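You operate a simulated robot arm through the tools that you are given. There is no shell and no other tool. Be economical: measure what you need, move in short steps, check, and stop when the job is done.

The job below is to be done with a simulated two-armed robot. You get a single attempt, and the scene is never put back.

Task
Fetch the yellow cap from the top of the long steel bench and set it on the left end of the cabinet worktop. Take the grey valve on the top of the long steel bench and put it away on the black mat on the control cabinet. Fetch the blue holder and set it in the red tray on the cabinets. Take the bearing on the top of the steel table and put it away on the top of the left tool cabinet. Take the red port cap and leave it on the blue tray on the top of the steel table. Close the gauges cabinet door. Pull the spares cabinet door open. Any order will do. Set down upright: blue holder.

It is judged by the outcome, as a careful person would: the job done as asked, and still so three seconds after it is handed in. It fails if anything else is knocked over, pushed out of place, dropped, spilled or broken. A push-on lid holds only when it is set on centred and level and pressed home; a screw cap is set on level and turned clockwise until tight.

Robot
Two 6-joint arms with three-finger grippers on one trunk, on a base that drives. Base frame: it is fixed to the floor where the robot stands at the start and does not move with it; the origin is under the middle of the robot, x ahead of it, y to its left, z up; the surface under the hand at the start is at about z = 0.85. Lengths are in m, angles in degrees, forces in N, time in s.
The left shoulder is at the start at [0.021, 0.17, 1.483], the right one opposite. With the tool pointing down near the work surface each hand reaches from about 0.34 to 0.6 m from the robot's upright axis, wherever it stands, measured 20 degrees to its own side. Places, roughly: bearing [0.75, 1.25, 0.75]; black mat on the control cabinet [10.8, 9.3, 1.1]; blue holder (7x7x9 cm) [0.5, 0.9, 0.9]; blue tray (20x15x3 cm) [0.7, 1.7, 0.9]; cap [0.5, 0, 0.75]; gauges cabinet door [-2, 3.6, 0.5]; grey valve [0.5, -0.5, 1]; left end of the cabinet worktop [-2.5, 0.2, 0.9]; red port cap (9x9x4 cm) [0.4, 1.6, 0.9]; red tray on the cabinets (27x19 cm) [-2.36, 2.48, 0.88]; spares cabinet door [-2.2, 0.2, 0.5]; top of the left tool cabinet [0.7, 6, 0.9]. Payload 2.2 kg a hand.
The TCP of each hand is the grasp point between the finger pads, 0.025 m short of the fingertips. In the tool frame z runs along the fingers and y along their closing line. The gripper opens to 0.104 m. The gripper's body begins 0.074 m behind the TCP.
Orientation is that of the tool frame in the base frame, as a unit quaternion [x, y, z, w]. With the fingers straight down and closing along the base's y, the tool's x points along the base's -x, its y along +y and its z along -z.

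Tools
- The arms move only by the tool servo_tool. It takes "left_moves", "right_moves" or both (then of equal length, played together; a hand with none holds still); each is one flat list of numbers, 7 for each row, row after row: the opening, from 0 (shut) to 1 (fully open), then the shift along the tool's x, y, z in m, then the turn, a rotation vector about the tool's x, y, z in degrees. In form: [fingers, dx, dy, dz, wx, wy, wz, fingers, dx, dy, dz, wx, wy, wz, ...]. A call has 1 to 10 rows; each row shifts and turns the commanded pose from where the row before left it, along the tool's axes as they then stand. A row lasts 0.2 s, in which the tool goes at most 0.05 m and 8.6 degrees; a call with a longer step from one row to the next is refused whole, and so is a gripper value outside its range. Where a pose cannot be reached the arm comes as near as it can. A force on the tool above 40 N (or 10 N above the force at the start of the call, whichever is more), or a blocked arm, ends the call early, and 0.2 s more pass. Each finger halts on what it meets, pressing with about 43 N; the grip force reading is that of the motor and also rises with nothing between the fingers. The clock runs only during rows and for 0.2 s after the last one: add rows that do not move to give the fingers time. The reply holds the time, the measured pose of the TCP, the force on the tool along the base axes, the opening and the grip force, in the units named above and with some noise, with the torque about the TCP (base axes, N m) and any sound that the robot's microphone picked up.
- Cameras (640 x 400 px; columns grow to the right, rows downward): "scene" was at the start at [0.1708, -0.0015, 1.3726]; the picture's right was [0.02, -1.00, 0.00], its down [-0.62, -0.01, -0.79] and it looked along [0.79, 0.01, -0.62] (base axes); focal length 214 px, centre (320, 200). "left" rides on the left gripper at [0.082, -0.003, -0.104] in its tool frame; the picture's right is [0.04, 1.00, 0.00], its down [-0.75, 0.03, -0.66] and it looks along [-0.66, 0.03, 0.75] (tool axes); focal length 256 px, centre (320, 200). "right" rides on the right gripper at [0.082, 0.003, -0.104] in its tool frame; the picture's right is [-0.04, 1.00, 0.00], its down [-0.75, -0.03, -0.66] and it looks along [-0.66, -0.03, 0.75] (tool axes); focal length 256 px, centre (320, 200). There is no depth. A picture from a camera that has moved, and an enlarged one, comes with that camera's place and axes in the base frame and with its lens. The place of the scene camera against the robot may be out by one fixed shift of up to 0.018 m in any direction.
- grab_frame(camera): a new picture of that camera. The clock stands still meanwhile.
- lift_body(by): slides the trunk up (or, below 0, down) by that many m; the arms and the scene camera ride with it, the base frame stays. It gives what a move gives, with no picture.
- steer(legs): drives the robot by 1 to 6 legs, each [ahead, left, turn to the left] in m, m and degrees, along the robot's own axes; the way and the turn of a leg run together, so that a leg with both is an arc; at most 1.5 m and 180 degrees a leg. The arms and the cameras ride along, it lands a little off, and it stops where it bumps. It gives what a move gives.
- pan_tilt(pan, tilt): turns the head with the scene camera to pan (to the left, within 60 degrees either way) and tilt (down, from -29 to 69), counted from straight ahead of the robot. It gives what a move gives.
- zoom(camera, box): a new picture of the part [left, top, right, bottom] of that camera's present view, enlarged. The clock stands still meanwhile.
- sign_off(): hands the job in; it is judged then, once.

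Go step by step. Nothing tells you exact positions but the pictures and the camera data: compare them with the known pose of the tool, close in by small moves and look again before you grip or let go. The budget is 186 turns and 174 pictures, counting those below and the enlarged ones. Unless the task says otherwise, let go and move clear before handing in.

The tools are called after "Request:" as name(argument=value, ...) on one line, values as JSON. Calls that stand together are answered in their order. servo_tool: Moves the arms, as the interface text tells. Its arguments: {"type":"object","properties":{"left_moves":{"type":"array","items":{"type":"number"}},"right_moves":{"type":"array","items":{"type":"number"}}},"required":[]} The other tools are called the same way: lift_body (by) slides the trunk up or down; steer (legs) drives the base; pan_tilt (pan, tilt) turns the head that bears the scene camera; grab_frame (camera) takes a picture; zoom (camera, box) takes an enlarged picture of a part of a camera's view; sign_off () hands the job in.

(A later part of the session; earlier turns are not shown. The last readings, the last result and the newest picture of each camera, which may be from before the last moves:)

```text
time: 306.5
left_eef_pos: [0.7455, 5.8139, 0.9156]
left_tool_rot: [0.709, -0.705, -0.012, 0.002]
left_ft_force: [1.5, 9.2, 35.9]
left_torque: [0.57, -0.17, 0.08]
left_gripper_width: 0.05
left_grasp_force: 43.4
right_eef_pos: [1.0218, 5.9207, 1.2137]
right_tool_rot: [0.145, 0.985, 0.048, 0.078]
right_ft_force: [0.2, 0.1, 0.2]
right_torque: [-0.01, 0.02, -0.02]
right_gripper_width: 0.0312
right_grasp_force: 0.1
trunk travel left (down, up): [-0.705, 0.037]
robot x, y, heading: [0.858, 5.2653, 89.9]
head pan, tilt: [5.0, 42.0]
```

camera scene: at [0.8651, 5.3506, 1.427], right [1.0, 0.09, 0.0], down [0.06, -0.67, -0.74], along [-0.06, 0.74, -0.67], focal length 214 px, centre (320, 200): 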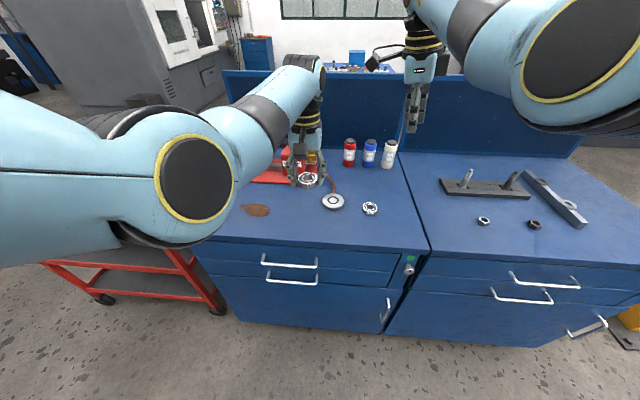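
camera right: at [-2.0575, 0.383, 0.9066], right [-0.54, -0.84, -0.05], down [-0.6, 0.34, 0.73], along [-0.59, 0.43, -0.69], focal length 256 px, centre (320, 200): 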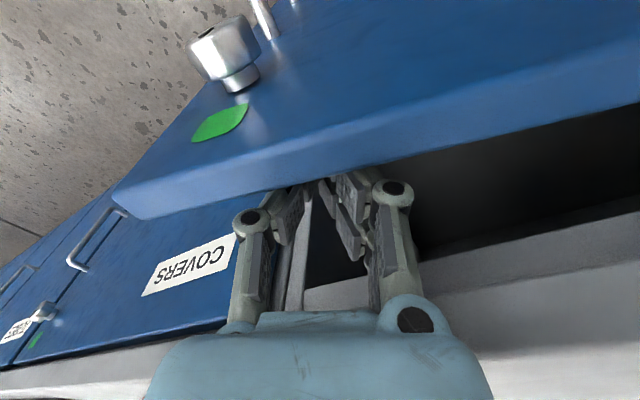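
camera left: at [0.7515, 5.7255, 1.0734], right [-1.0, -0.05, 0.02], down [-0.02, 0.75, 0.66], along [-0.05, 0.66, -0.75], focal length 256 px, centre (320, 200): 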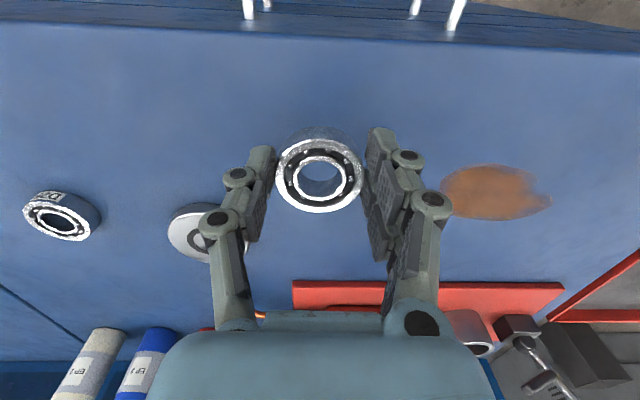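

It's resting on the cabinet top. I open and rise, keeping the hand from dragging it.

Request:
servo_tool(left_moves=[0.3, 0, 0, -0.003, 0, 0, 0, 0.6, 0, 0, 0, 0, 0, 0, 0.75, 0, 0, 0, 0, 0, 0, 0.75, 0, 0, -0.02, 0, 0, 0, 0.75, 0.01, 0, -0.03, 0, 0, 0, 0.75, 0.01, 0, -0.03, 0, 0, 0, 0.75, 0, 0, 0, 0, 0, 0])

Request:
grab_frame(camera="left")

Request:
zoom(camera="scene", box=[220, 150, 420, 275])

```text
time: 308.1
left_eef_pos: [0.759, 5.8376, 0.9627]
left_tool_rot: [0.71, -0.704, -0.007, 0.008]
left_ft_force: [0.5, -0.5, 0.6]
left_torque: [0.01, -0.02, -0.01]
left_gripper_width: 0.0781
left_grasp_force: 0.2
left hand out of reach, approached as far as the arm can: row 4, 5, 6
right_eef_pos: [1.0204, 5.9219, 1.2115]
right_tool_rot: [0.146, 0.985, 0.049, 0.078]
right_ft_force: [-0.4, 0.0, 1.0]
right_torque: [0.01, 0.01, 0.01]
right_gripper_width: 0.0314
right_grasp_force: 0.0
trunk travel left (down, up): [-0.705, 0.037]
robot x, y, heading: [0.8604, 5.2695, 89.8]
head pan, tilt: [5.0, 42.0]
```

```text
53 pictures are left
camera left: at [0.7662, 5.7556, 1.0653], right [-1.0, -0.05, 0.02], down [-0.02, 0.75, 0.66], along [-0.05, 0.66, -0.75], focal length 256 px, centre (320, 200)
```

left: 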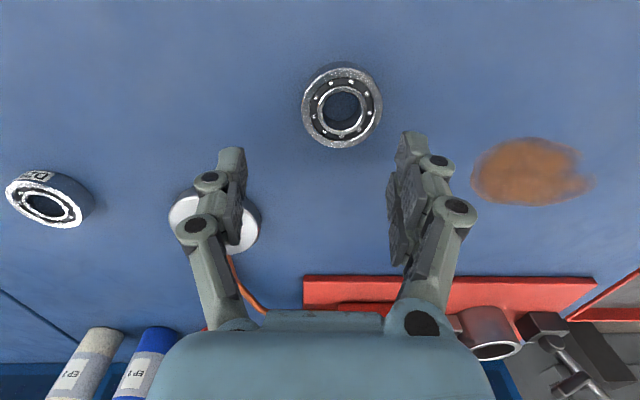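

```text
3.20 times, centred on (320, 212) of scene
camera zoom: at [0.8654, 5.4183, 1.3968], right [1.0, 0.08, 0.0], down [0.06, -0.67, -0.74], along [-0.06, 0.74, -0.67], focal length 686 px, centre (320, 160)
```

zoom: 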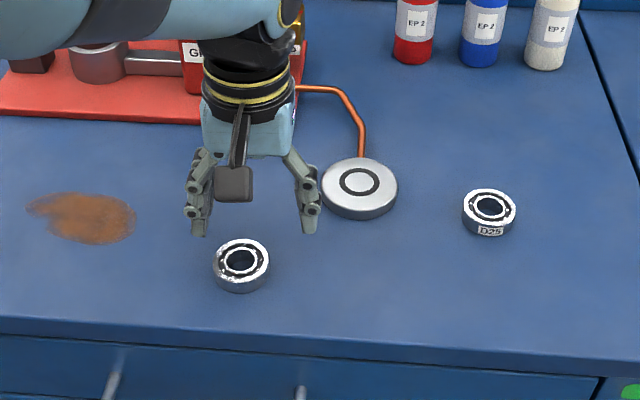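

Bearing placed flat and clear. I raise the trunk, back away, and check that the left arm still moves freely.

Request:
lift_body(by=0.035)

Request:
steer(legs=[[-0.6, 0, 0]])

Request:
servo_tool(left_moves=[0.75, 0.01, 0, -0.03, 0, 0, 0, 0.75, 0.01, 0, -0.03, 0, 0, 0, 0.75, 0.01, 0, -0.03, 0, 0, 0, 0.75, 0.02, 0, -0.02, 0, 0, 0, 0.75, 0, 0, 0, 0, 0, 0])

Request:
pan_tilt(pan=25, tilt=30)

Request:
grab_frame(camera="scene")

```text
time: 308.9
left_eef_pos: [0.7598, 5.839, 0.9969]
left_tool_rot: [0.71, -0.704, -0.008, 0.006]
left_ft_force: [1.2, 0.3, 0.4]
left_torque: [0.0, 0.03, 0.0]
left_gripper_width: 0.078
left_grasp_force: 0.1
right_eef_pos: [1.0217, 5.9223, 1.2463]
right_tool_rot: [0.145, 0.985, 0.049, 0.079]
right_ft_force: [0.0, 0.4, -1.0]
right_torque: [-0.02, 0.0, -0.02]
right_gripper_width: 0.0312
right_grasp_force: 0.0
trunk travel left (down, up): [-0.74, 0.002]
robot x, y, heading: [0.8553, 5.2679, 90.1]
head pan, tilt: [5.0, 42.0]
```

```text
time: 312.3
left_eef_pos: [0.757, 5.2372, 0.9988]
left_tool_rot: [0.71, -0.704, -0.008, 0.005]
left_ft_force: [0.4, -0.4, -1.1]
left_torque: [0.0, 0.01, 0.0]
left_gripper_width: 0.078
left_grasp_force: 0.0
right_eef_pos: [1.0191, 5.3208, 1.2468]
right_tool_rot: [0.146, 0.985, 0.049, 0.079]
right_ft_force: [0.5, 0.5, -0.4]
right_torque: [0.06, 0.0, 0.0]
right_gripper_width: 0.0314
right_grasp_force: 0.0
trunk travel left (down, up): [-0.74, 0.002]
robot x, y, heading: [0.8578, 4.6652, 89.9]
head pan, tilt: [5.0, 42.0]
```

```text
time: 313.5
left_eef_pos: [0.7817, 5.2675, 1.0702]
left_tool_rot: [0.709, -0.705, -0.009, 0.005]
left_ft_force: [0.4, -0.2, 0.6]
left_torque: [-0.03, 0.0, 0.02]
left_gripper_width: 0.0779
left_grasp_force: 0.2
left hand out of reach, approached as far as the arm can: row 1, 2, 3, 4
right_eef_pos: [1.0188, 5.32, 1.2479]
right_tool_rot: [0.145, 0.985, 0.048, 0.078]
right_ft_force: [-0.4, -0.1, 0.6]
right_torque: [0.01, -0.03, 0.01]
right_gripper_width: 0.0311
right_grasp_force: 0.0
trunk travel left (down, up): [-0.74, 0.002]
robot x, y, heading: [0.8533, 4.6636, 89.9]
head pan, tilt: [5.0, 42.0]
```

```text
time: 314.3
left_eef_pos: [0.7818, 5.2685, 1.0685]
left_tool_rot: [0.71, -0.704, -0.008, 0.007]
left_ft_force: [0.5, 0.4, -0.8]
left_torque: [0.0, -0.02, 0.01]
left_gripper_width: 0.0779
left_grasp_force: 0.0
right_eef_pos: [1.0186, 5.3194, 1.2477]
right_tool_rot: [0.145, 0.985, 0.049, 0.078]
right_ft_force: [0.4, -0.4, -0.4]
right_torque: [0.03, 0.01, 0.02]
right_gripper_width: 0.0312
right_grasp_force: 0.1
trunk travel left (down, up): [-0.74, 0.002]
robot x, y, heading: [0.856, 4.6681, 90.1]
head pan, tilt: [25.0, 30.0]
```

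```text
51 pictures are left
camera scene: at [0.8326, 4.8151, 1.4502], right [0.91, 0.42, 0.0], down [0.21, -0.46, -0.87], along [-0.36, 0.79, -0.5], focal length 214 px, centre (320, 200)
```

scene: 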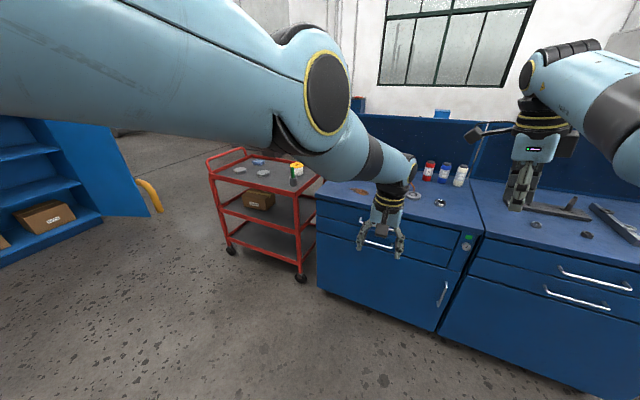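

Request:
servo_tool(left_moves=[0.75, 0.005, 0.03, 0, 0, 0, 0, 0.75, 0.005, 0.03, 0, 0, 0, 0, 0.75, 0.005, 0.03, 0, 0, 0, 0, 0.75, 0.005, 0.03, 0, 0, 0, 0, 0.75, 0, 0, 0, 0, 0, 0])

```text
time: 315.5
left_eef_pos: [0.6714, 5.2823, 1.0541]
left_tool_rot: [0.71, -0.704, -0.008, 0.006]
left_ft_force: [0.6, 0.0, 0.3]
left_torque: [0.03, 0.0, 0.01]
left_gripper_width: 0.078
left_grasp_force: 0.1
left hand out of reach, approached as far as the arm can: row 1, 2, 3, 4
right_eef_pos: [1.0207, 5.319, 1.2471]
right_tool_rot: [0.146, 0.985, 0.048, 0.079]
right_ft_force: [-0.1, -0.6, -0.3]
right_torque: [-0.02, -0.01, -0.01]
right_gripper_width: 0.0312
right_grasp_force: 0.1
trunk travel left (down, up): [-0.74, 0.002]
robot x, y, heading: [0.8564, 4.668, 89.6]
head pan, tilt: [25.0, 30.0]
```

The left arm is also pinned at full stretch, but its hand points straight down, so I can work with it fixed and use the base and trunk for all positioning. I drive back toward the long bench for the valve.

Request:
steer(legs=[[0, 0.75, 0], [0, 0.75, 0], [0, 0, -90], [0, -1.4, 0], [0, -1.4, 0], [0, -1.4, 0]])

Request:
pan_tilt(pan=0, tilt=38)

```text
time: 346.8
left_eef_pos: [-0.1178, 0.7416, 1.0541]
left_tool_rot: [-0.015, 1.0, 0.01, 0.001]
left_ft_force: [-0.1, -0.3, 0.5]
left_torque: [0.0, -0.05, -0.03]
left_gripper_width: 0.0778
left_grasp_force: 0.1
right_eef_pos: [-0.071, 0.394, 1.2469]
right_tool_rot: [0.793, 0.602, -0.021, 0.091]
right_ft_force: [-0.3, 0.7, 0.7]
right_torque: [-0.01, -0.01, 0.02]
right_gripper_width: 0.0309
right_grasp_force: 0.1
trunk travel left (down, up): [-0.74, 0.002]
robot x, y, heading: [-0.73, 0.5469, 0.9]
head pan, tilt: [25.0, 30.0]
```

```text
time: 347.7
left_eef_pos: [-0.1168, 0.7419, 1.0528]
left_tool_rot: [-0.015, 1.0, 0.009, 0.001]
left_ft_force: [-0.5, -0.4, 0.0]
left_torque: [0.01, -0.03, -0.01]
left_gripper_width: 0.0784
left_grasp_force: 0.0
right_eef_pos: [-0.0711, 0.3949, 1.247]
right_tool_rot: [0.793, 0.602, -0.02, 0.09]
right_ft_force: [-0.4, -0.5, 0.5]
right_torque: [-0.02, 0.02, -0.03]
right_gripper_width: 0.0313
right_grasp_force: 0.0
trunk travel left (down, up): [-0.74, 0.002]
robot x, y, heading: [-0.729, 0.5436, 1.0]
head pan, tilt: [0.0, 38.0]
```

Request:
steer(legs=[[0, -1.15, -1], [0.45, 0, 0]])

Request:
grab_frame(camera="scene")

Request:
grab_frame(camera="left")

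```text
time: 356.0
left_eef_pos: [0.3506, -0.438, 1.0523]
left_tool_rot: [-0.012, 1.0, 0.01, 0.001]
left_ft_force: [0.7, -0.4, 0.4]
left_torque: [0.02, 0.01, -0.02]
left_gripper_width: 0.0781
left_grasp_force: 0.0
right_eef_pos: [0.3929, -0.7855, 1.2476]
right_tool_rot: [0.794, 0.601, -0.021, 0.089]
right_ft_force: [0.2, -0.4, 0.6]
right_torque: [0.04, 0.02, 0.01]
right_gripper_width: 0.0313
right_grasp_force: 0.2
trunk travel left (down, up): [-0.74, 0.002]
robot x, y, heading: [-0.2653, -0.6351, 0.9]
head pan, tilt: [0.0, 38.0]
```

```text
50 pictures are left
camera scene: at [-0.093, -0.6346, 1.4379], right [0.01, -1.0, 0.0], down [-0.62, -0.01, -0.79], along [0.79, 0.01, -0.62], focal length 214 px, centre (320, 200)
```

scene: 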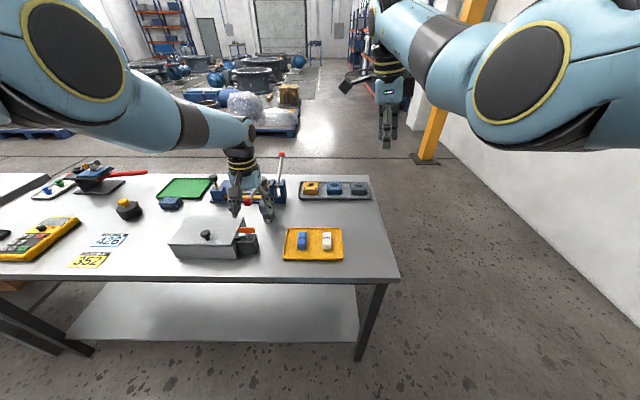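

```text
49 pictures are left
camera left: at [0.2684, -0.4452, 1.1569], right [-0.07, 1.0, 0.02], down [0.75, 0.04, 0.66], along [0.66, 0.06, -0.75], focal length 256 px, centre (320, 200)
```

left: 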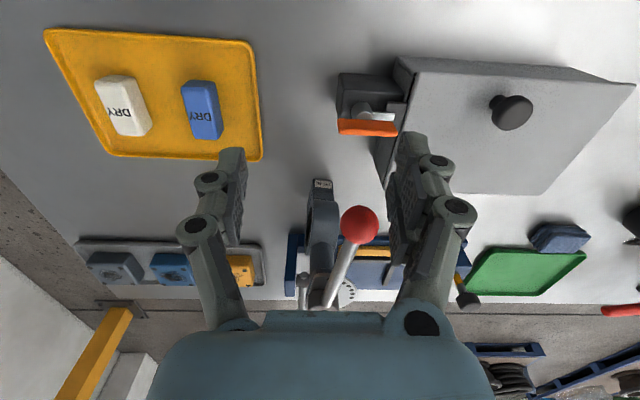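

The valve's lever ball is near (0.41, -0.40, 1.03), right at fingertip height, so I must not drive on. I raise nothing yet; I back off and take a closer look at the valve.

Request:
steer(legs=[[-0.25, 0.25, -1]])

Request:
pan_tilt(pan=0, tilt=30)

Request:
grab_frame(camera="scene")

```text
time: 358.3
left_eef_pos: [0.1012, -0.1981, 1.0532]
left_tool_rot: [-0.004, 1.0, 0.01, 0.0]
left_ft_force: [-0.9, 0.5, -0.4]
left_torque: [0.01, -0.02, 0.02]
left_gripper_width: 0.078
left_grasp_force: 0.2
right_eef_pos: [0.1388, -0.5478, 1.2472]
right_tool_rot: [0.799, 0.594, -0.021, 0.09]
right_ft_force: [-0.8, -0.6, 0.0]
right_torque: [0.0, 0.0, -0.02]
right_gripper_width: 0.0311
right_grasp_force: 0.1
trunk travel left (down, up): [-0.74, 0.002]
robot x, y, heading: [-0.5141, -0.3843, -0.2]
head pan, tilt: [0.0, 38.0]
```

```text
time: 358.9
left_eef_pos: [0.1003, -0.1991, 1.0522]
left_tool_rot: [-0.005, 1.0, 0.01, 0.001]
left_ft_force: [0.3, -0.1, 0.4]
left_torque: [0.02, -0.01, 0.0]
left_gripper_width: 0.0782
left_grasp_force: 0.0
right_eef_pos: [0.1382, -0.5475, 1.2474]
right_tool_rot: [0.799, 0.594, -0.021, 0.09]
right_ft_force: [-0.1, -0.4, 0.1]
right_torque: [0.01, 0.01, 0.03]
right_gripper_width: 0.0311
right_grasp_force: 0.2
trunk travel left (down, up): [-0.74, 0.002]
robot x, y, heading: [-0.5156, -0.3829, -0.2]
head pan, tilt: [0.0, 30.0]
```

```text
48 pictures are left
camera scene: at [-0.341, -0.3876, 1.4503], right [0.0, -1.0, 0.0], down [-0.5, 0.0, -0.87], along [0.87, 0.0, -0.5], focal length 214 px, centre (320, 200)
```

scene: 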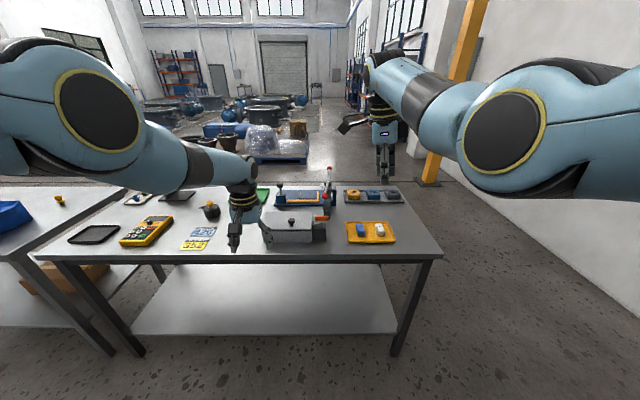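

Request:
zoom(camera="scene", box=[286, 160, 366, 210])

```text
8.00 times, centred on (326, 185) of scene
camera zoom: at [-0.341, -0.3876, 1.4503], right [0.0, -1.0, 0.0], down [-0.5, 0.0, -0.87], along [0.87, 0.0, -0.5], focal length 1716 px, centre (272, 320)
```

zoom: 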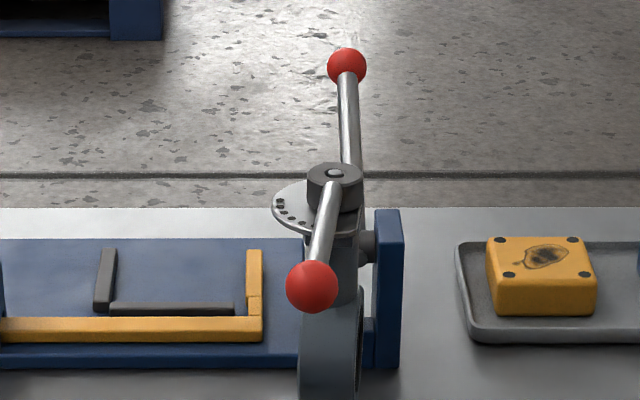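

Now the valve is clear: upright thin body, a 3 cm hub on top, a quadrant plate to its left, and the lever pointing at me. I'd grip the hub from above. First I test whether the left arm frees itself when raised high.

Request:
servo_tool(left_moves=[0.6, -0.012, 0, -0.04, 0, 0, 0, 0.6, -0.012, 0, -0.04, 0, 0, 0, 0.6, -0.012, 0, -0.04, 0, 0, 0, 0.6, -0.01, 0, -0.04, 0, 0, 0, 0.6, 0, 0, 0, 0, 0, 0])

Request:
servo_tool(left_moves=[0.6, 0.03, 0, 0, 0, 0, 0, 0.6, 0.03, 0, 0, 0, 0, 0, 0.6, 0.03, 0, 0, 0, 0, 0, 0.6, 0.03, 0, 0, 0, 0, 0, 0.6, 0, 0, 0, 0, 0, 0])

```text
time: 360.1
left_eef_pos: [0.1524, -0.2023, 1.2128]
left_tool_rot: [-0.004, 1.0, 0.01, 0.001]
left_ft_force: [0.5, 1.1, -0.8]
left_torque: [0.01, -0.03, 0.0]
left_gripper_width: 0.0624
left_grasp_force: 0.1
left hand out of reach, approached as far as the arm can: row 1
right_eef_pos: [0.139, -0.548, 1.2469]
right_tool_rot: [0.799, 0.594, -0.022, 0.089]
right_ft_force: [0.5, -0.1, -0.2]
right_torque: [0.05, 0.01, 0.0]
right_gripper_width: 0.0312
right_grasp_force: 0.1
trunk travel left (down, up): [-0.74, 0.002]
robot x, y, heading: [-0.5157, -0.3812, -0.2]
head pan, tilt: [0.0, 30.0]
```

```text
time: 361.4
left_eef_pos: [0.1468, -0.2133, 1.1919]
left_tool_rot: [-0.005, 1.0, 0.01, 0.0]
left_ft_force: [-0.5, 0.2, 0.5]
left_torque: [-0.01, 0.0, -0.01]
left_gripper_width: 0.0624
left_grasp_force: 0.1
left hand out of reach, approached as far as the arm can: row 1, 2, 3, 4
right_eef_pos: [0.1391, -0.5461, 1.2469]
right_tool_rot: [0.799, 0.594, -0.021, 0.09]
right_ft_force: [0.5, -0.4, -0.5]
right_torque: [-0.03, 0.01, 0.0]
right_gripper_width: 0.0313
right_grasp_force: 0.0
trunk travel left (down, up): [-0.74, 0.002]
robot x, y, heading: [-0.5195, -0.3832, -0.2]
head pan, tilt: [0.0, 30.0]
```

Retracting still fails, but going up works. I raise both hands higher; then I can lower onto the valve and lift it purely with the trunk.

Request:
servo_tool(left_moves=[0.6, -0.008, 0, -0.04, 0, 0, 0, 0.6, -0.006, 0, -0.04, 0, 0, 0, 0.6, -0.004, 0, -0.04, 0, 0, 0, 0.6, 0, 0, 0, 0, 0, 0], right_moves=[0.3, 0.001, 0.008, -0.035, 0, 0, 0, 0.3, 0.001, 0.006, -0.035, 0, 0, 0, 0.3, 0, 0.003, -0.03, 0, 0, 0, 0.3, 0, 0, 0, 0, 0, 0])

Request:
steer(legs=[[0, -0.19, 0], [0.2, 0, 0]])

Request:
grab_frame(camera="left")

```text
time: 362.4
left_eef_pos: [0.1636, -0.214, 1.3134]
left_tool_rot: [-0.004, 1.0, 0.01, 0.0]
left_ft_force: [0.5, 0.0, 0.0]
left_torque: [0.01, 0.0, -0.04]
left_gripper_width: 0.0621
left_grasp_force: 0.0
left hand out of reach, approached as far as the arm can: row 3
right_eef_pos: [0.1447, -0.5343, 1.3473]
right_tool_rot: [0.799, 0.594, -0.022, 0.094]
right_ft_force: [-0.4, -0.4, -0.8]
right_torque: [-0.01, -0.02, 0.01]
right_gripper_width: 0.0312
right_grasp_force: 0.0
right hand out of reach, approached as far as the arm can: row 3
trunk travel left (down, up): [-0.74, 0.002]
robot x, y, heading: [-0.5159, -0.3834, -0.3]
head pan, tilt: [0.0, 30.0]
```

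```text
time: 365.1
left_eef_pos: [0.3667, -0.3976, 1.313]
left_tool_rot: [-0.009, 1.0, 0.011, 0.001]
left_ft_force: [0.4, -1.0, 0.4]
left_torque: [0.0, 0.02, 0.01]
left_gripper_width: 0.0624
left_grasp_force: 0.0
right_eef_pos: [0.3515, -0.717, 1.3472]
right_tool_rot: [0.796, 0.597, -0.022, 0.094]
right_ft_force: [0.7, -1.1, -0.8]
right_torque: [0.02, -0.02, -0.01]
right_gripper_width: 0.0314
right_grasp_force: 0.0
trunk travel left (down, up): [-0.74, 0.002]
robot x, y, heading: [-0.3097, -0.574, 0.2]
head pan, tilt: [0.0, 30.0]
```

```text
46 pictures are left
camera left: at [0.286, -0.4045, 1.4168], right [-0.06, 1.0, 0.02], down [0.75, 0.03, 0.66], along [0.66, 0.05, -0.75], focal length 256 px, centre (320, 200)
```

left: 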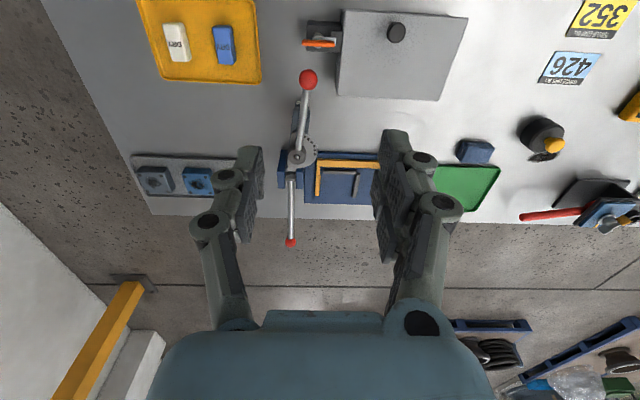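

From above, the hub is at (0.516, -0.425) with the lever toward me. I move over it with the base, then lower partway with the trunk.

Request:
steer(legs=[[0.148, -0.027, 0]])

Request:
lift_body(by=-0.15)

Request:
grab_frame(camera="left")

```text
time: 366.5
left_eef_pos: [0.5167, -0.4222, 1.3141]
left_tool_rot: [-0.009, 1.0, 0.009, 0.001]
left_ft_force: [0.7, 0.0, -1.1]
left_torque: [-0.04, -0.02, 0.01]
left_gripper_width: 0.0622
left_grasp_force: 0.1
right_eef_pos: [0.5014, -0.7415, 1.3479]
right_tool_rot: [0.796, 0.597, -0.021, 0.095]
right_ft_force: [-0.7, -0.9, 0.7]
right_torque: [-0.03, -0.01, 0.0]
right_gripper_width: 0.0312
right_grasp_force: 0.1
trunk travel left (down, up): [-0.74, 0.002]
robot x, y, heading: [-0.1618, -0.6001, 0.5]
head pan, tilt: [0.0, 30.0]
```

```text
time: 368.3
left_eef_pos: [0.5187, -0.4236, 1.1648]
left_tool_rot: [-0.008, 1.0, 0.01, 0.0]
left_ft_force: [0.0, -0.7, 0.0]
left_torque: [0.0, -0.01, -0.03]
left_gripper_width: 0.0622
left_grasp_force: 0.0
right_eef_pos: [0.5024, -0.7415, 1.1984]
right_tool_rot: [0.796, 0.597, -0.022, 0.095]
right_ft_force: [-0.5, -0.8, 0.5]
right_torque: [-0.01, -0.02, 0.03]
right_gripper_width: 0.0309
right_grasp_force: 0.0
trunk travel left (down, up): [-0.59, 0.152]
robot x, y, heading: [-0.1583, -0.5971, 0.5]
head pan, tilt: [0.0, 30.0]
```

```text
45 pictures are left
camera left: at [0.4373, -0.43, 1.2672], right [-0.06, 1.0, 0.02], down [0.75, 0.03, 0.66], along [0.66, 0.05, -0.75], focal length 256 px, centre (320, 200)
```

left: 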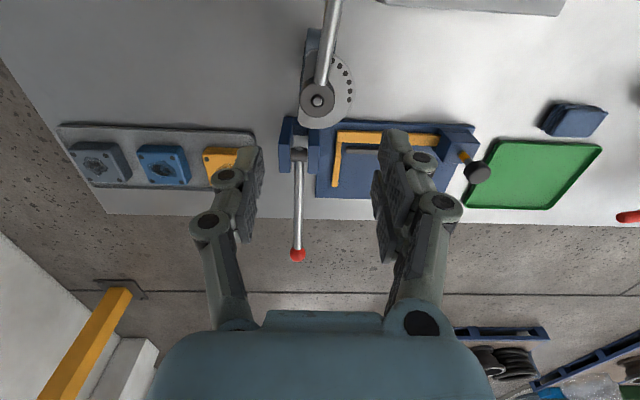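

The hub top is triangulated at (0.516, -0.4245, 1.049), well centred under the hand. I lower to just above the quadrant plate and check.

Request:
lift_body(by=-0.1)

Request:
grab_frame(camera="left")

Request:
zoom(camera="scene", box=[200, 170, 360, 270])

```text
time: 369.6
left_eef_pos: [0.5198, -0.4221, 1.058]
left_tool_rot: [-0.008, 1.0, 0.011, -0.005]
left_ft_force: [-0.2, -0.5, 0.5]
left_torque: [-0.01, 0.0, 0.01]
left_gripper_width: 0.0623
left_grasp_force: 0.0
right_eef_pos: [0.5033, -0.742, 1.0981]
right_tool_rot: [0.796, 0.597, -0.022, 0.095]
right_ft_force: [0.4, -0.4, 0.9]
right_torque: [-0.05, -0.03, 0.03]
right_gripper_width: 0.0313
right_grasp_force: 0.1
trunk travel left (down, up): [-0.49, 0.252]
robot x, y, heading: [-0.157, -0.6018, 0.1]
head pan, tilt: [0.0, 30.0]
```

```text
44 pictures are left
camera left: at [0.4398, -0.4302, 1.162], right [-0.06, 1.0, 0.02], down [0.76, 0.03, 0.65], along [0.65, 0.05, -0.76], focal length 256 px, centre (320, 200)
```

left: 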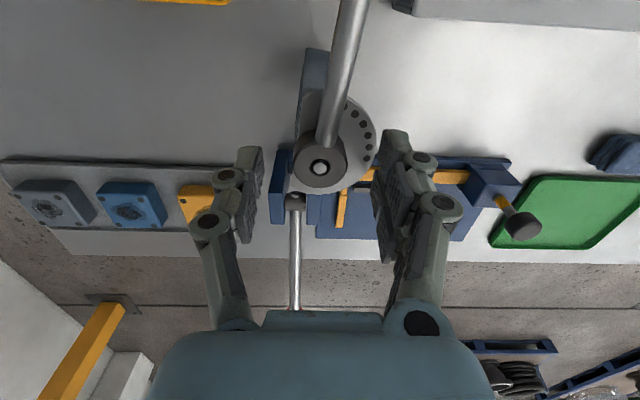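

```text
4.00 times, centred on (280, 220) of scene
camera zoom: at [0.0168, -0.602, 1.1988], right [0.01, -1.0, 0.0], down [-0.5, 0.0, -0.87], along [0.87, 0.01, -0.5], focal length 858 px, centre (480, 120)
```

zoom: 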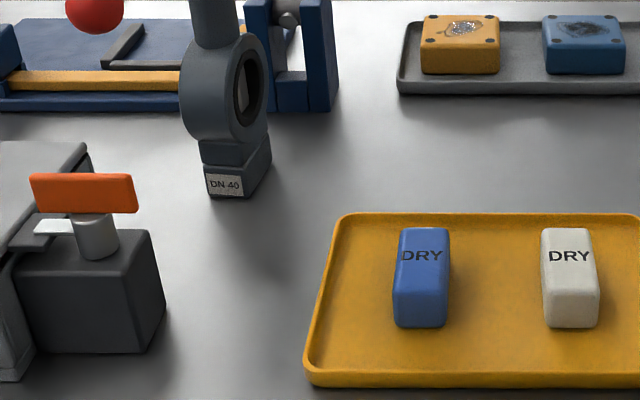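

The hub is between the fingers, 6 mm toward me, and the plate is just below the tips. I nudge back, lower 3 mm and close.

Request:
steer(legs=[[-0.006, 0, 0]])

Request:
lift_body(by=-0.004)

Request:
servo_tool(left_moves=[0.4, 0, 0, 0, 0, 0, 0, 0.2, 0, 0, 0, 0, 0, 0, 0.1, 0, 0, 0, 0, 0, 0, 0.1, 0, 0, 0, 0, 0, 0, 0.1, 0, 0, 0, 0, 0, 0])

Request:
zoom(camera="left", box=[220, 80, 420, 205])

```text
time: 370.3
left_eef_pos: [0.5141, -0.4223, 1.0569]
left_tool_rot: [-0.009, 1.0, 0.011, -0.007]
left_ft_force: [0.0, -1.3, -0.2]
left_torque: [-0.03, -0.01, -0.01]
left_gripper_width: 0.0625
left_grasp_force: 0.1
right_eef_pos: [0.4976, -0.7426, 1.0972]
right_tool_rot: [0.796, 0.598, -0.022, 0.094]
right_ft_force: [-0.1, 0.3, 0.5]
right_torque: [0.0, 0.02, -0.01]
right_gripper_width: 0.0313
right_grasp_force: 0.0
trunk travel left (down, up): [-0.49, 0.252]
robot x, y, heading: [-0.1669, -0.5978, 0.3]
head pan, tilt: [0.0, 30.0]
```

```text
time: 370.9
left_eef_pos: [0.5141, -0.4232, 1.0532]
left_tool_rot: [-0.009, 1.0, 0.01, -0.006]
left_ft_force: [0.1, -0.2, -0.1]
left_torque: [0.01, 0.01, 0.01]
left_gripper_width: 0.0623
left_grasp_force: 0.1
right_eef_pos: [0.4962, -0.7432, 1.094]
right_tool_rot: [0.797, 0.597, -0.022, 0.094]
right_ft_force: [0.6, -0.1, 0.6]
right_torque: [0.03, -0.02, 0.0]
right_gripper_width: 0.0312
right_grasp_force: 0.0
trunk travel left (down, up): [-0.486, 0.256]
robot x, y, heading: [-0.1677, -0.5977, 0.5]
head pan, tilt: [0.0, 30.0]
```

```text
time: 372.1
left_eef_pos: [0.5134, -0.4227, 1.0524]
left_tool_rot: [-0.009, 1.0, 0.011, -0.006]
left_ft_force: [1.2, 0.5, 0.2]
left_torque: [-0.03, -0.16, 0.02]
left_gripper_width: 0.0316
left_grasp_force: 43.1
right_eef_pos: [0.4968, -0.7428, 1.0932]
right_tool_rot: [0.796, 0.598, -0.022, 0.094]
right_ft_force: [0.0, -0.6, 0.6]
right_torque: [-0.01, -0.02, -0.02]
right_gripper_width: 0.0312
right_grasp_force: 0.0
trunk travel left (down, up): [-0.486, 0.256]
robot x, y, heading: [-0.1602, -0.5965, 0.3]
head pan, tilt: [0.0, 30.0]
```

```text
3.20 times, centred on (320, 142) of left
camera zoom: at [0.4346, -0.4302, 1.1574], right [-0.06, 1.0, 0.02], down [0.76, 0.03, 0.65], along [0.65, 0.05, -0.76], focal length 819 px, centre (320, 384)
```

zoom: 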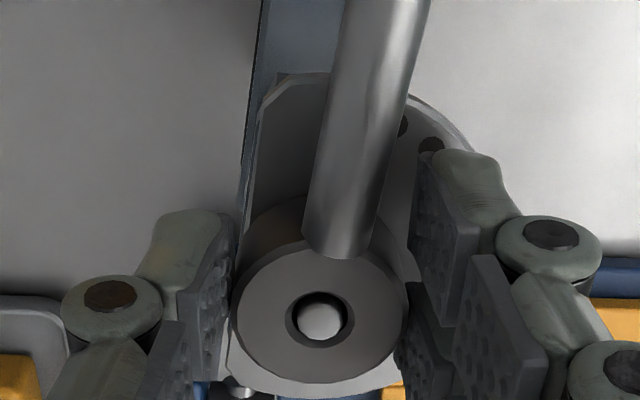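

Gripped on the hub at 31.6 mm. I lift a couple of centimetres with the trunk and check that it hangs steady.

Request:
lift_body(by=0.03)

Request:
zoom(camera="scene", box=[200, 150, 360, 250])

```text
time: 372.8
left_eef_pos: [0.516, -0.4224, 1.0815]
left_tool_rot: [-0.008, 1.0, 0.01, -0.008]
left_ft_force: [0.7, -0.3, -9.7]
left_torque: [-0.04, -0.12, -0.02]
left_gripper_width: 0.0318
left_grasp_force: 42.7
right_eef_pos: [0.4982, -0.7422, 1.122]
right_tool_rot: [0.796, 0.598, -0.023, 0.093]
right_ft_force: [0.4, 0.3, 0.0]
right_torque: [-0.01, 0.04, 0.03]
right_gripper_width: 0.0311
right_grasp_force: 0.1
trunk travel left (down, up): [-0.516, 0.226]
robot x, y, heading: [-0.1659, -0.6016, 0.6]
head pan, tilt: [0.0, 30.0]
```

```text
4.00 times, centred on (280, 200) of scene
camera zoom: at [0.0124, -0.6016, 1.2248], right [0.01, -1.0, 0.0], down [-0.5, 0.0, -0.86], along [0.86, 0.01, -0.5], focal length 858 px, centre (480, 200)
```

zoom: 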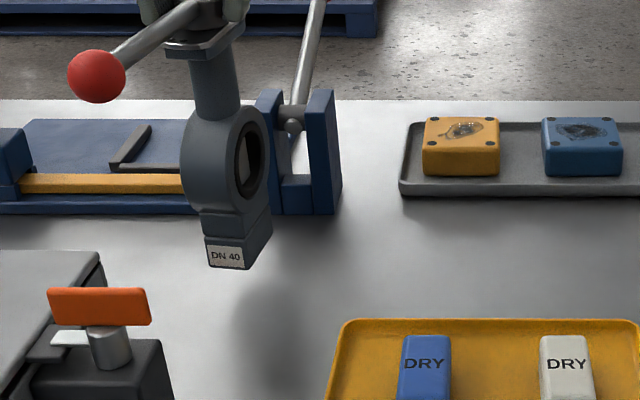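

The valve hangs upright (about 1 kg). I lift it fully, back off, and look out to plan the way to the control cabinet.

Request:
lift_body(by=0.222)

Request:
steer(legs=[[-0.6, 0, 0]])

Request:
pan_tilt(pan=20, tilt=5)

Request:
grab_frame(camera="scene")

```text
time: 375.1
left_eef_pos: [0.5147, -0.4219, 1.3127]
left_tool_rot: [-0.008, 1.0, 0.011, -0.001]
left_ft_force: [0.8, -0.3, -10.1]
left_torque: [-0.04, -0.12, 0.04]
left_gripper_width: 0.0316
left_grasp_force: 43.2
right_eef_pos: [0.4984, -0.7425, 1.3439]
right_tool_rot: [0.796, 0.598, -0.022, 0.094]
right_ft_force: [0.3, -0.4, -1.0]
right_torque: [-0.01, 0.01, 0.01]
right_gripper_width: 0.0311
right_grasp_force: 0.1
trunk travel left (down, up): [-0.738, 0.004]
robot x, y, heading: [-0.1665, -0.5993, 0.4]
head pan, tilt: [0.0, 30.0]
```

```text
time: 378.5
left_eef_pos: [-0.084, -0.4263, 1.3134]
left_tool_rot: [-0.007, 1.0, 0.011, 0.0]
left_ft_force: [0.6, -0.1, -10.0]
left_torque: [-0.04, -0.13, 0.02]
left_gripper_width: 0.0315
left_grasp_force: 43.2
right_eef_pos: [-0.1002, -0.7464, 1.3441]
right_tool_rot: [0.797, 0.597, -0.022, 0.094]
right_ft_force: [-0.6, -0.3, 0.6]
right_torque: [0.0, -0.02, 0.02]
right_gripper_width: 0.0311
right_grasp_force: 0.1
trunk travel left (down, up): [-0.738, 0.004]
robot x, y, heading: [-0.7669, -0.6013, -0.0]
head pan, tilt: [0.0, 30.0]
```

```text
time: 379.4
left_eef_pos: [-0.0846, -0.4277, 1.3114]
left_tool_rot: [-0.007, 1.0, 0.01, 0.0]
left_ft_force: [-0.7, 0.1, -9.8]
left_torque: [-0.03, -0.13, 0.0]
left_gripper_width: 0.0315
left_grasp_force: 42.6
right_eef_pos: [-0.1008, -0.7468, 1.3455]
right_tool_rot: [0.797, 0.596, -0.023, 0.094]
right_ft_force: [-0.6, 0.2, 0.3]
right_torque: [0.02, -0.03, 0.0]
right_gripper_width: 0.0312
right_grasp_force: 0.0
trunk travel left (down, up): [-0.738, 0.004]
robot x, y, heading: [-0.7645, -0.6013, 0.4]
head pan, tilt: [20.0, 5.0]
```

```text
40 pictures are left
camera scene: at [-0.5917, -0.5737, 1.4884], right [0.35, -0.94, 0.0], down [-0.08, -0.03, -1.0], along [0.93, 0.34, -0.09], focal length 214 px, centre (320, 200)
```

scene: 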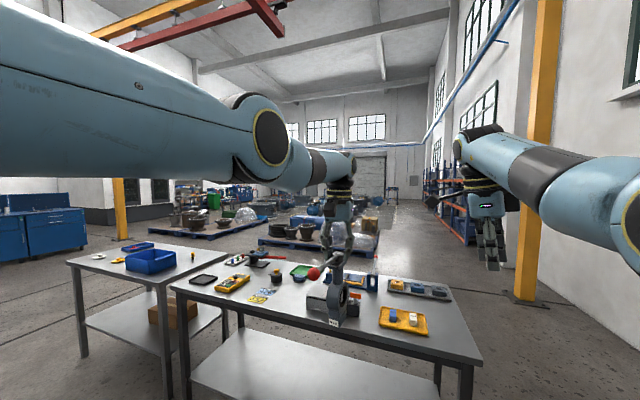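

There's a clear corridor to the right of the pallets. I'll go round the bench's right end at y of about -1.3 and drive on in +x.

Request:
steer(legs=[[0, -0.7, -0.4], [1.45, 0, 0], [1.45, 0, 0], [1.45, 0, 0], [1.45, 0, 0]])

Request:
pan_tilt(pan=15, tilt=8)

Request:
grab_frame(camera="scene")

```text
time: 410.5
left_eef_pos: [5.7109, -1.6103, 1.3121]
left_tool_rot: [0.051, 0.999, 0.01, 0.001]
left_ft_force: [-0.2, -0.9, -10.0]
left_torque: [-0.04, -0.1, 0.01]
left_gripper_width: 0.0311
left_grasp_force: 42.8
right_eef_pos: [5.6573, -1.9264, 1.3457]
right_tool_rot: [0.831, 0.548, -0.027, 0.093]
right_ft_force: [0.3, 0.5, 0.3]
right_torque: [-0.04, -0.01, 0.02]
right_gripper_width: 0.0315
right_grasp_force: 0.1
trunk travel left (down, up): [-0.738, 0.004]
robot x, y, heading: [5.0146, -1.7079, -6.6]
head pan, tilt: [20.0, 5.0]
```

```text
time: 411.1
left_eef_pos: [5.7121, -1.6113, 1.3119]
left_tool_rot: [0.052, 0.999, 0.011, 0.0]
left_ft_force: [-1.0, -0.2, -9.5]
left_torque: [-0.05, -0.08, 0.03]
left_gripper_width: 0.0311
left_grasp_force: 43.7
right_eef_pos: [5.6578, -1.9276, 1.3459]
right_tool_rot: [0.831, 0.548, -0.028, 0.093]
right_ft_force: [0.2, 0.2, -0.8]
right_torque: [0.0, -0.01, 0.03]
right_gripper_width: 0.0315
right_grasp_force: 0.1
trunk travel left (down, up): [-0.738, 0.004]
robot x, y, heading: [5.0177, -1.7023, -6.7]
head pan, tilt: [15.0, 8.0]
```

```text
39 pictures are left
camera scene: at [5.1931, -1.7023, 1.4836], right [0.15, -0.99, 0.0], down [-0.14, -0.02, -0.99], along [0.98, 0.15, -0.14], focal length 214 px, centre (320, 200)
```

scene: 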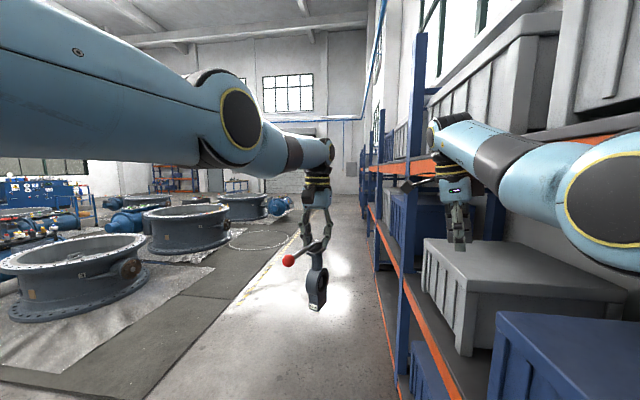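

The base drifted toward the racks. I shift back to mid-corridor, straighten, and carry on.

Request:
steer(legs=[[0.2, 0.45, 7], [1.4, 0, 1], [1.4, 0, 1]])

Request:
pan_tilt(pan=45, tilt=8)

Request:
grab_frame(camera="scene")

```text
time: 427.5
left_eef_pos: [8.7604, -0.9637, 1.3125]
left_tool_rot: [-0.038, 0.999, 0.01, -0.001]
left_ft_force: [0.2, 0.2, -9.3]
left_torque: [-0.05, -0.12, -0.03]
left_gripper_width: 0.0311
left_grasp_force: 42.7
right_eef_pos: [8.7643, -1.2835, 1.345]
right_tool_rot: [0.778, 0.621, -0.019, 0.096]
right_ft_force: [-0.6, 1.2, -0.6]
right_torque: [-0.02, -0.01, 0.01]
right_gripper_width: 0.0312
right_grasp_force: 0.0
trunk travel left (down, up): [-0.738, 0.004]
robot x, y, heading: [8.091, -1.179, 3.9]
head pan, tilt: [15.0, 8.0]
```

```text
time: 428.4
left_eef_pos: [8.7605, -0.9631, 1.3125]
left_tool_rot: [-0.039, 0.999, 0.011, -0.002]
left_ft_force: [0.6, -0.9, -10.0]
left_torque: [-0.08, -0.12, 0.0]
left_gripper_width: 0.031
left_grasp_force: 42.9
right_eef_pos: [8.7645, -1.2825, 1.3454]
right_tool_rot: [0.778, 0.621, -0.02, 0.095]
right_ft_force: [0.7, 0.6, -0.3]
right_torque: [0.0, 0.01, 0.01]
right_gripper_width: 0.0312
right_grasp_force: 0.1
trunk travel left (down, up): [-0.738, 0.004]
robot x, y, heading: [8.094, -1.1761, 3.8]
head pan, tilt: [45.0, 8.0]
```

```text
38 pictures are left
camera scene: at [8.2405, -1.1088, 1.4837], right [0.75, -0.66, 0.0], down [-0.09, -0.1, -0.99], along [0.65, 0.74, -0.14], focal length 214 px, centre (320, 200)
```

scene: 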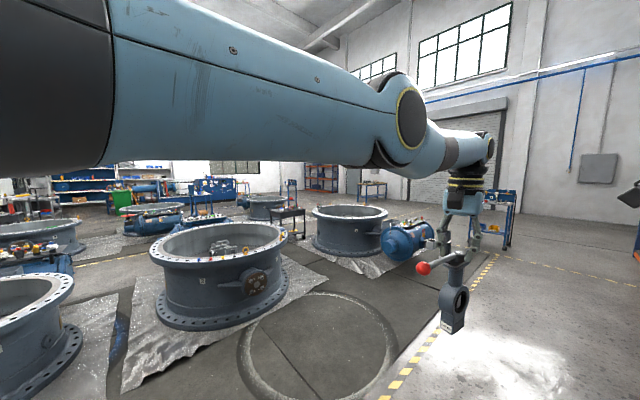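

I have a row of big rings at y 1-2 and another at y 6-7, with a gap near x = 10 in line with the control cabinet. I drive to x of about 10.1 and turn to look north through it.

Request:
steer(legs=[[1.2, 0, -3.8], [0.8, -0.15, 0], [0, 0, 90]])

Request:
pan_tilt(pan=0, tilt=10)

Request:
grab_frame(camera="scene")

```text
time: 442.4
left_eef_pos: [9.9195, -0.6067, 1.3111]
left_tool_rot: [0.723, -0.69, -0.007, 0.007]
left_ft_force: [0.3, -0.6, -10.0]
left_torque: [0.1, -0.03, -0.02]
left_gripper_width: 0.0312
left_grasp_force: 43.3
right_eef_pos: [10.2402, -0.613, 1.3441]
right_tool_rot: [0.126, 0.987, 0.052, 0.082]
right_ft_force: [1.3, 0.0, 0.5]
right_torque: [-0.01, -0.03, 0.02]
right_gripper_width: 0.0312
right_grasp_force: 0.0
trunk travel left (down, up): [-0.738, 0.004]
robot x, y, heading: [10.1171, -1.2774, 91.9]
head pan, tilt: [45.0, 8.0]
```

```text
time: 443.6
left_eef_pos: [9.92, -0.6059, 1.3118]
left_tool_rot: [0.723, -0.691, -0.006, 0.008]
left_ft_force: [0.6, 0.8, -9.0]
left_torque: [0.11, -0.02, 0.0]
left_gripper_width: 0.031
left_grasp_force: 42.8
right_eef_pos: [10.2398, -0.6119, 1.3445]
right_tool_rot: [0.126, 0.987, 0.052, 0.082]
right_ft_force: [-0.4, 0.2, 0.2]
right_torque: [0.01, 0.02, 0.02]
right_gripper_width: 0.0314
right_grasp_force: 0.1
trunk travel left (down, up): [-0.738, 0.004]
robot x, y, heading: [10.1157, -1.2793, 92.3]
head pan, tilt: [0.0, 10.0]
```

```text
37 pictures are left
camera scene: at [10.1231, -1.1183, 1.4804], right [1.0, 0.03, 0.0], down [0.01, -0.17, -0.98], along [-0.03, 0.98, -0.17], focal length 214 px, centre (320, 200)
```

scene: 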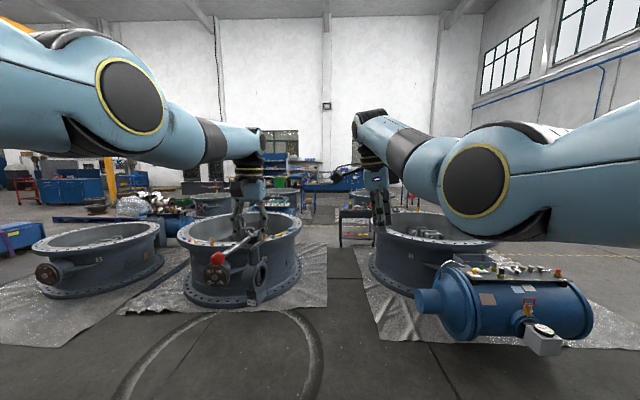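

The gap is narrow with a cart behind it, so I take the open east side instead. I slide right to x of about 12.7 and look north.

Request:
steer(legs=[[0, -1.3, -2.3], [0, -1.3, 0]])

Request:
grab_frame(camera="scene")

```text
time: 456.2
left_eef_pos: [12.5548, -0.6323, 1.3127]
left_tool_rot: [-0.699, 0.715, 0.007, -0.008]
left_ft_force: [-0.9, -0.5, -9.7]
left_torque: [0.08, -0.09, 0.02]
left_gripper_width: 0.0311
left_grasp_force: 43.0
right_eef_pos: [12.8732, -0.6616, 1.3447]
right_tool_rot: [0.16, 0.982, 0.049, 0.083]
right_ft_force: [0.0, -0.2, 0.1]
right_torque: [-0.02, -0.01, 0.03]
right_gripper_width: 0.0314
right_grasp_force: 0.0
trunk travel left (down, up): [-0.738, 0.004]
robot x, y, heading: [12.7052, -1.3203, 88.0]
head pan, tilt: [0.0, 10.0]
```

```text
36 pictures are left
camera scene: at [12.7234, -1.1571, 1.4804], right [1.0, -0.03, 0.0], down [-0.01, -0.17, -0.98], along [0.03, 0.98, -0.17], focal length 214 px, centre (320, 200)
```

scene: 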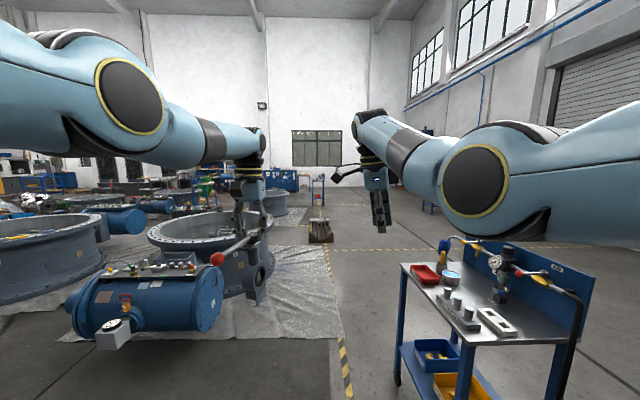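

The lane north runs between the blue motor and the small cart, with a brush box ahead near (12.85, 2.8). I go up the lane, then pass the box on its right.

Request:
steer(legs=[[1.4, 0, 2], [1.25, 0, 0]])

Request:
grab_frame(camera="scene")

```text
time: 469.2
left_eef_pos: [12.5253, 2.0442, 1.3119]
left_tool_rot: [0.713, -0.702, -0.007, 0.008]
left_ft_force: [0.0, -0.6, -9.3]
left_torque: [0.1, -0.05, 0.01]
left_gripper_width: 0.0311
left_grasp_force: 42.6
right_eef_pos: [12.8444, 2.0284, 1.3446]
right_tool_rot: [0.141, 0.985, 0.051, 0.082]
right_ft_force: [0.0, -0.3, -0.7]
right_torque: [0.02, 0.01, 0.0]
right_gripper_width: 0.0311
right_grasp_force: 0.0
trunk travel left (down, up): [-0.738, 0.004]
robot x, y, heading: [12.7007, 1.3696, 90.3]
head pan, tilt: [0.0, 10.0]
```

```text
35 pictures are left
camera scene: at [12.7135, 1.5267, 1.4804], right [1.0, 0.0, 0.0], down [0.0, -0.17, -0.98], along [0.0, 0.98, -0.17], focal length 214 px, centre (320, 200)
```

scene: 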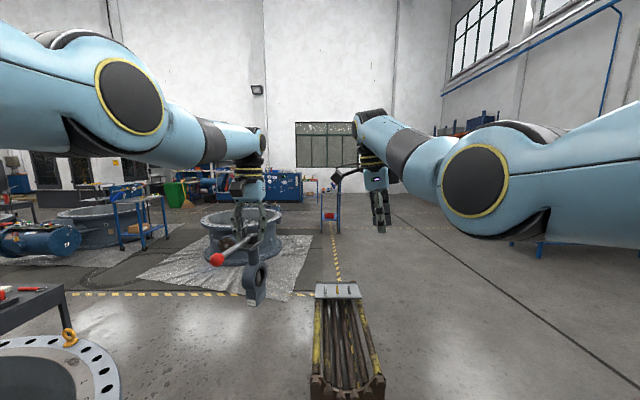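

A bar rack lies ahead. I pass it on the right at x of about 13.75 and continue north toward the blue cabinet at the far wall.

Request:
steer(legs=[[0, -1.05, 0], [1.45, 0, 0], [1.45, 0, 0], [1.45, 0, 0], [1.0, 0, 0]])

Request:
pan_tilt(pan=35, tilt=10)

Request:
grab_frame(camera="scene")

```text
time: 499.4
left_eef_pos: [13.4213, 7.3239, 1.3123]
left_tool_rot: [0.707, -0.707, -0.007, 0.007]
left_ft_force: [0.7, 0.5, -10.8]
left_torque: [0.07, -0.05, -0.03]
left_gripper_width: 0.0314
left_grasp_force: 43.3
right_eef_pos: [13.7413, 7.3029, 1.3453]
right_tool_rot: [0.149, 0.984, 0.051, 0.082]
right_ft_force: [0.1, 0.2, 0.4]
right_torque: [0.01, 0.0, 0.0]
right_gripper_width: 0.0312
right_grasp_force: 0.1
trunk travel left (down, up): [-0.738, 0.004]
robot x, y, heading: [13.5847, 6.6407, 89.1]
head pan, tilt: [0.0, 10.0]
```

```text
time: 500.4
left_eef_pos: [13.4218, 7.3225, 1.312]
left_tool_rot: [0.707, -0.707, -0.007, 0.008]
left_ft_force: [0.5, 0.3, -9.0]
left_torque: [0.11, -0.06, 0.0]
left_gripper_width: 0.0312
left_grasp_force: 43.3
right_eef_pos: [13.7414, 7.3025, 1.3449]
right_tool_rot: [0.15, 0.984, 0.05, 0.083]
right_ft_force: [0.0, 0.1, -0.1]
right_torque: [-0.01, -0.01, -0.01]
right_gripper_width: 0.0312
right_grasp_force: 0.1
trunk travel left (down, up): [-0.738, 0.004]
robot x, y, heading: [13.5874, 6.6442, 89.3]
head pan, tilt: [35.0, 10.0]
```

```text
34 pictures are left
camera scene: at [13.5486, 6.7871, 1.4805], right [0.83, 0.56, 0.0], down [0.1, -0.14, -0.98], along [-0.55, 0.81, -0.17], focal length 214 px, centre (320, 200)
```

scene: 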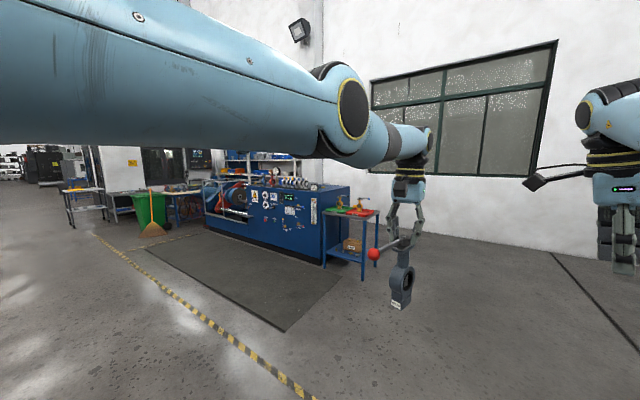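

The blue control cabinet runs along y of about 9.3, x 8.8 to 11.9, with its top near z 1.1. I enlarge to find the black mat.

Request:
zoom(camera="scene", box=[195, 150, 355, 250])

```text
4.00 times, centred on (275, 200) of scene
camera zoom: at [13.5486, 6.7871, 1.4805], right [0.83, 0.56, 0.0], down [0.1, -0.14, -0.98], along [-0.55, 0.81, -0.17], focal length 858 px, centre (500, 200)
```

zoom: 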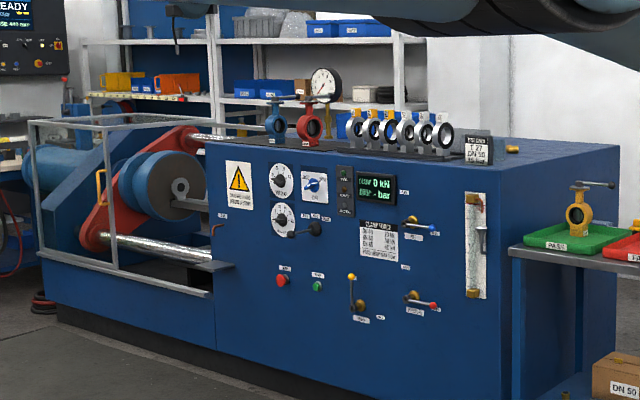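

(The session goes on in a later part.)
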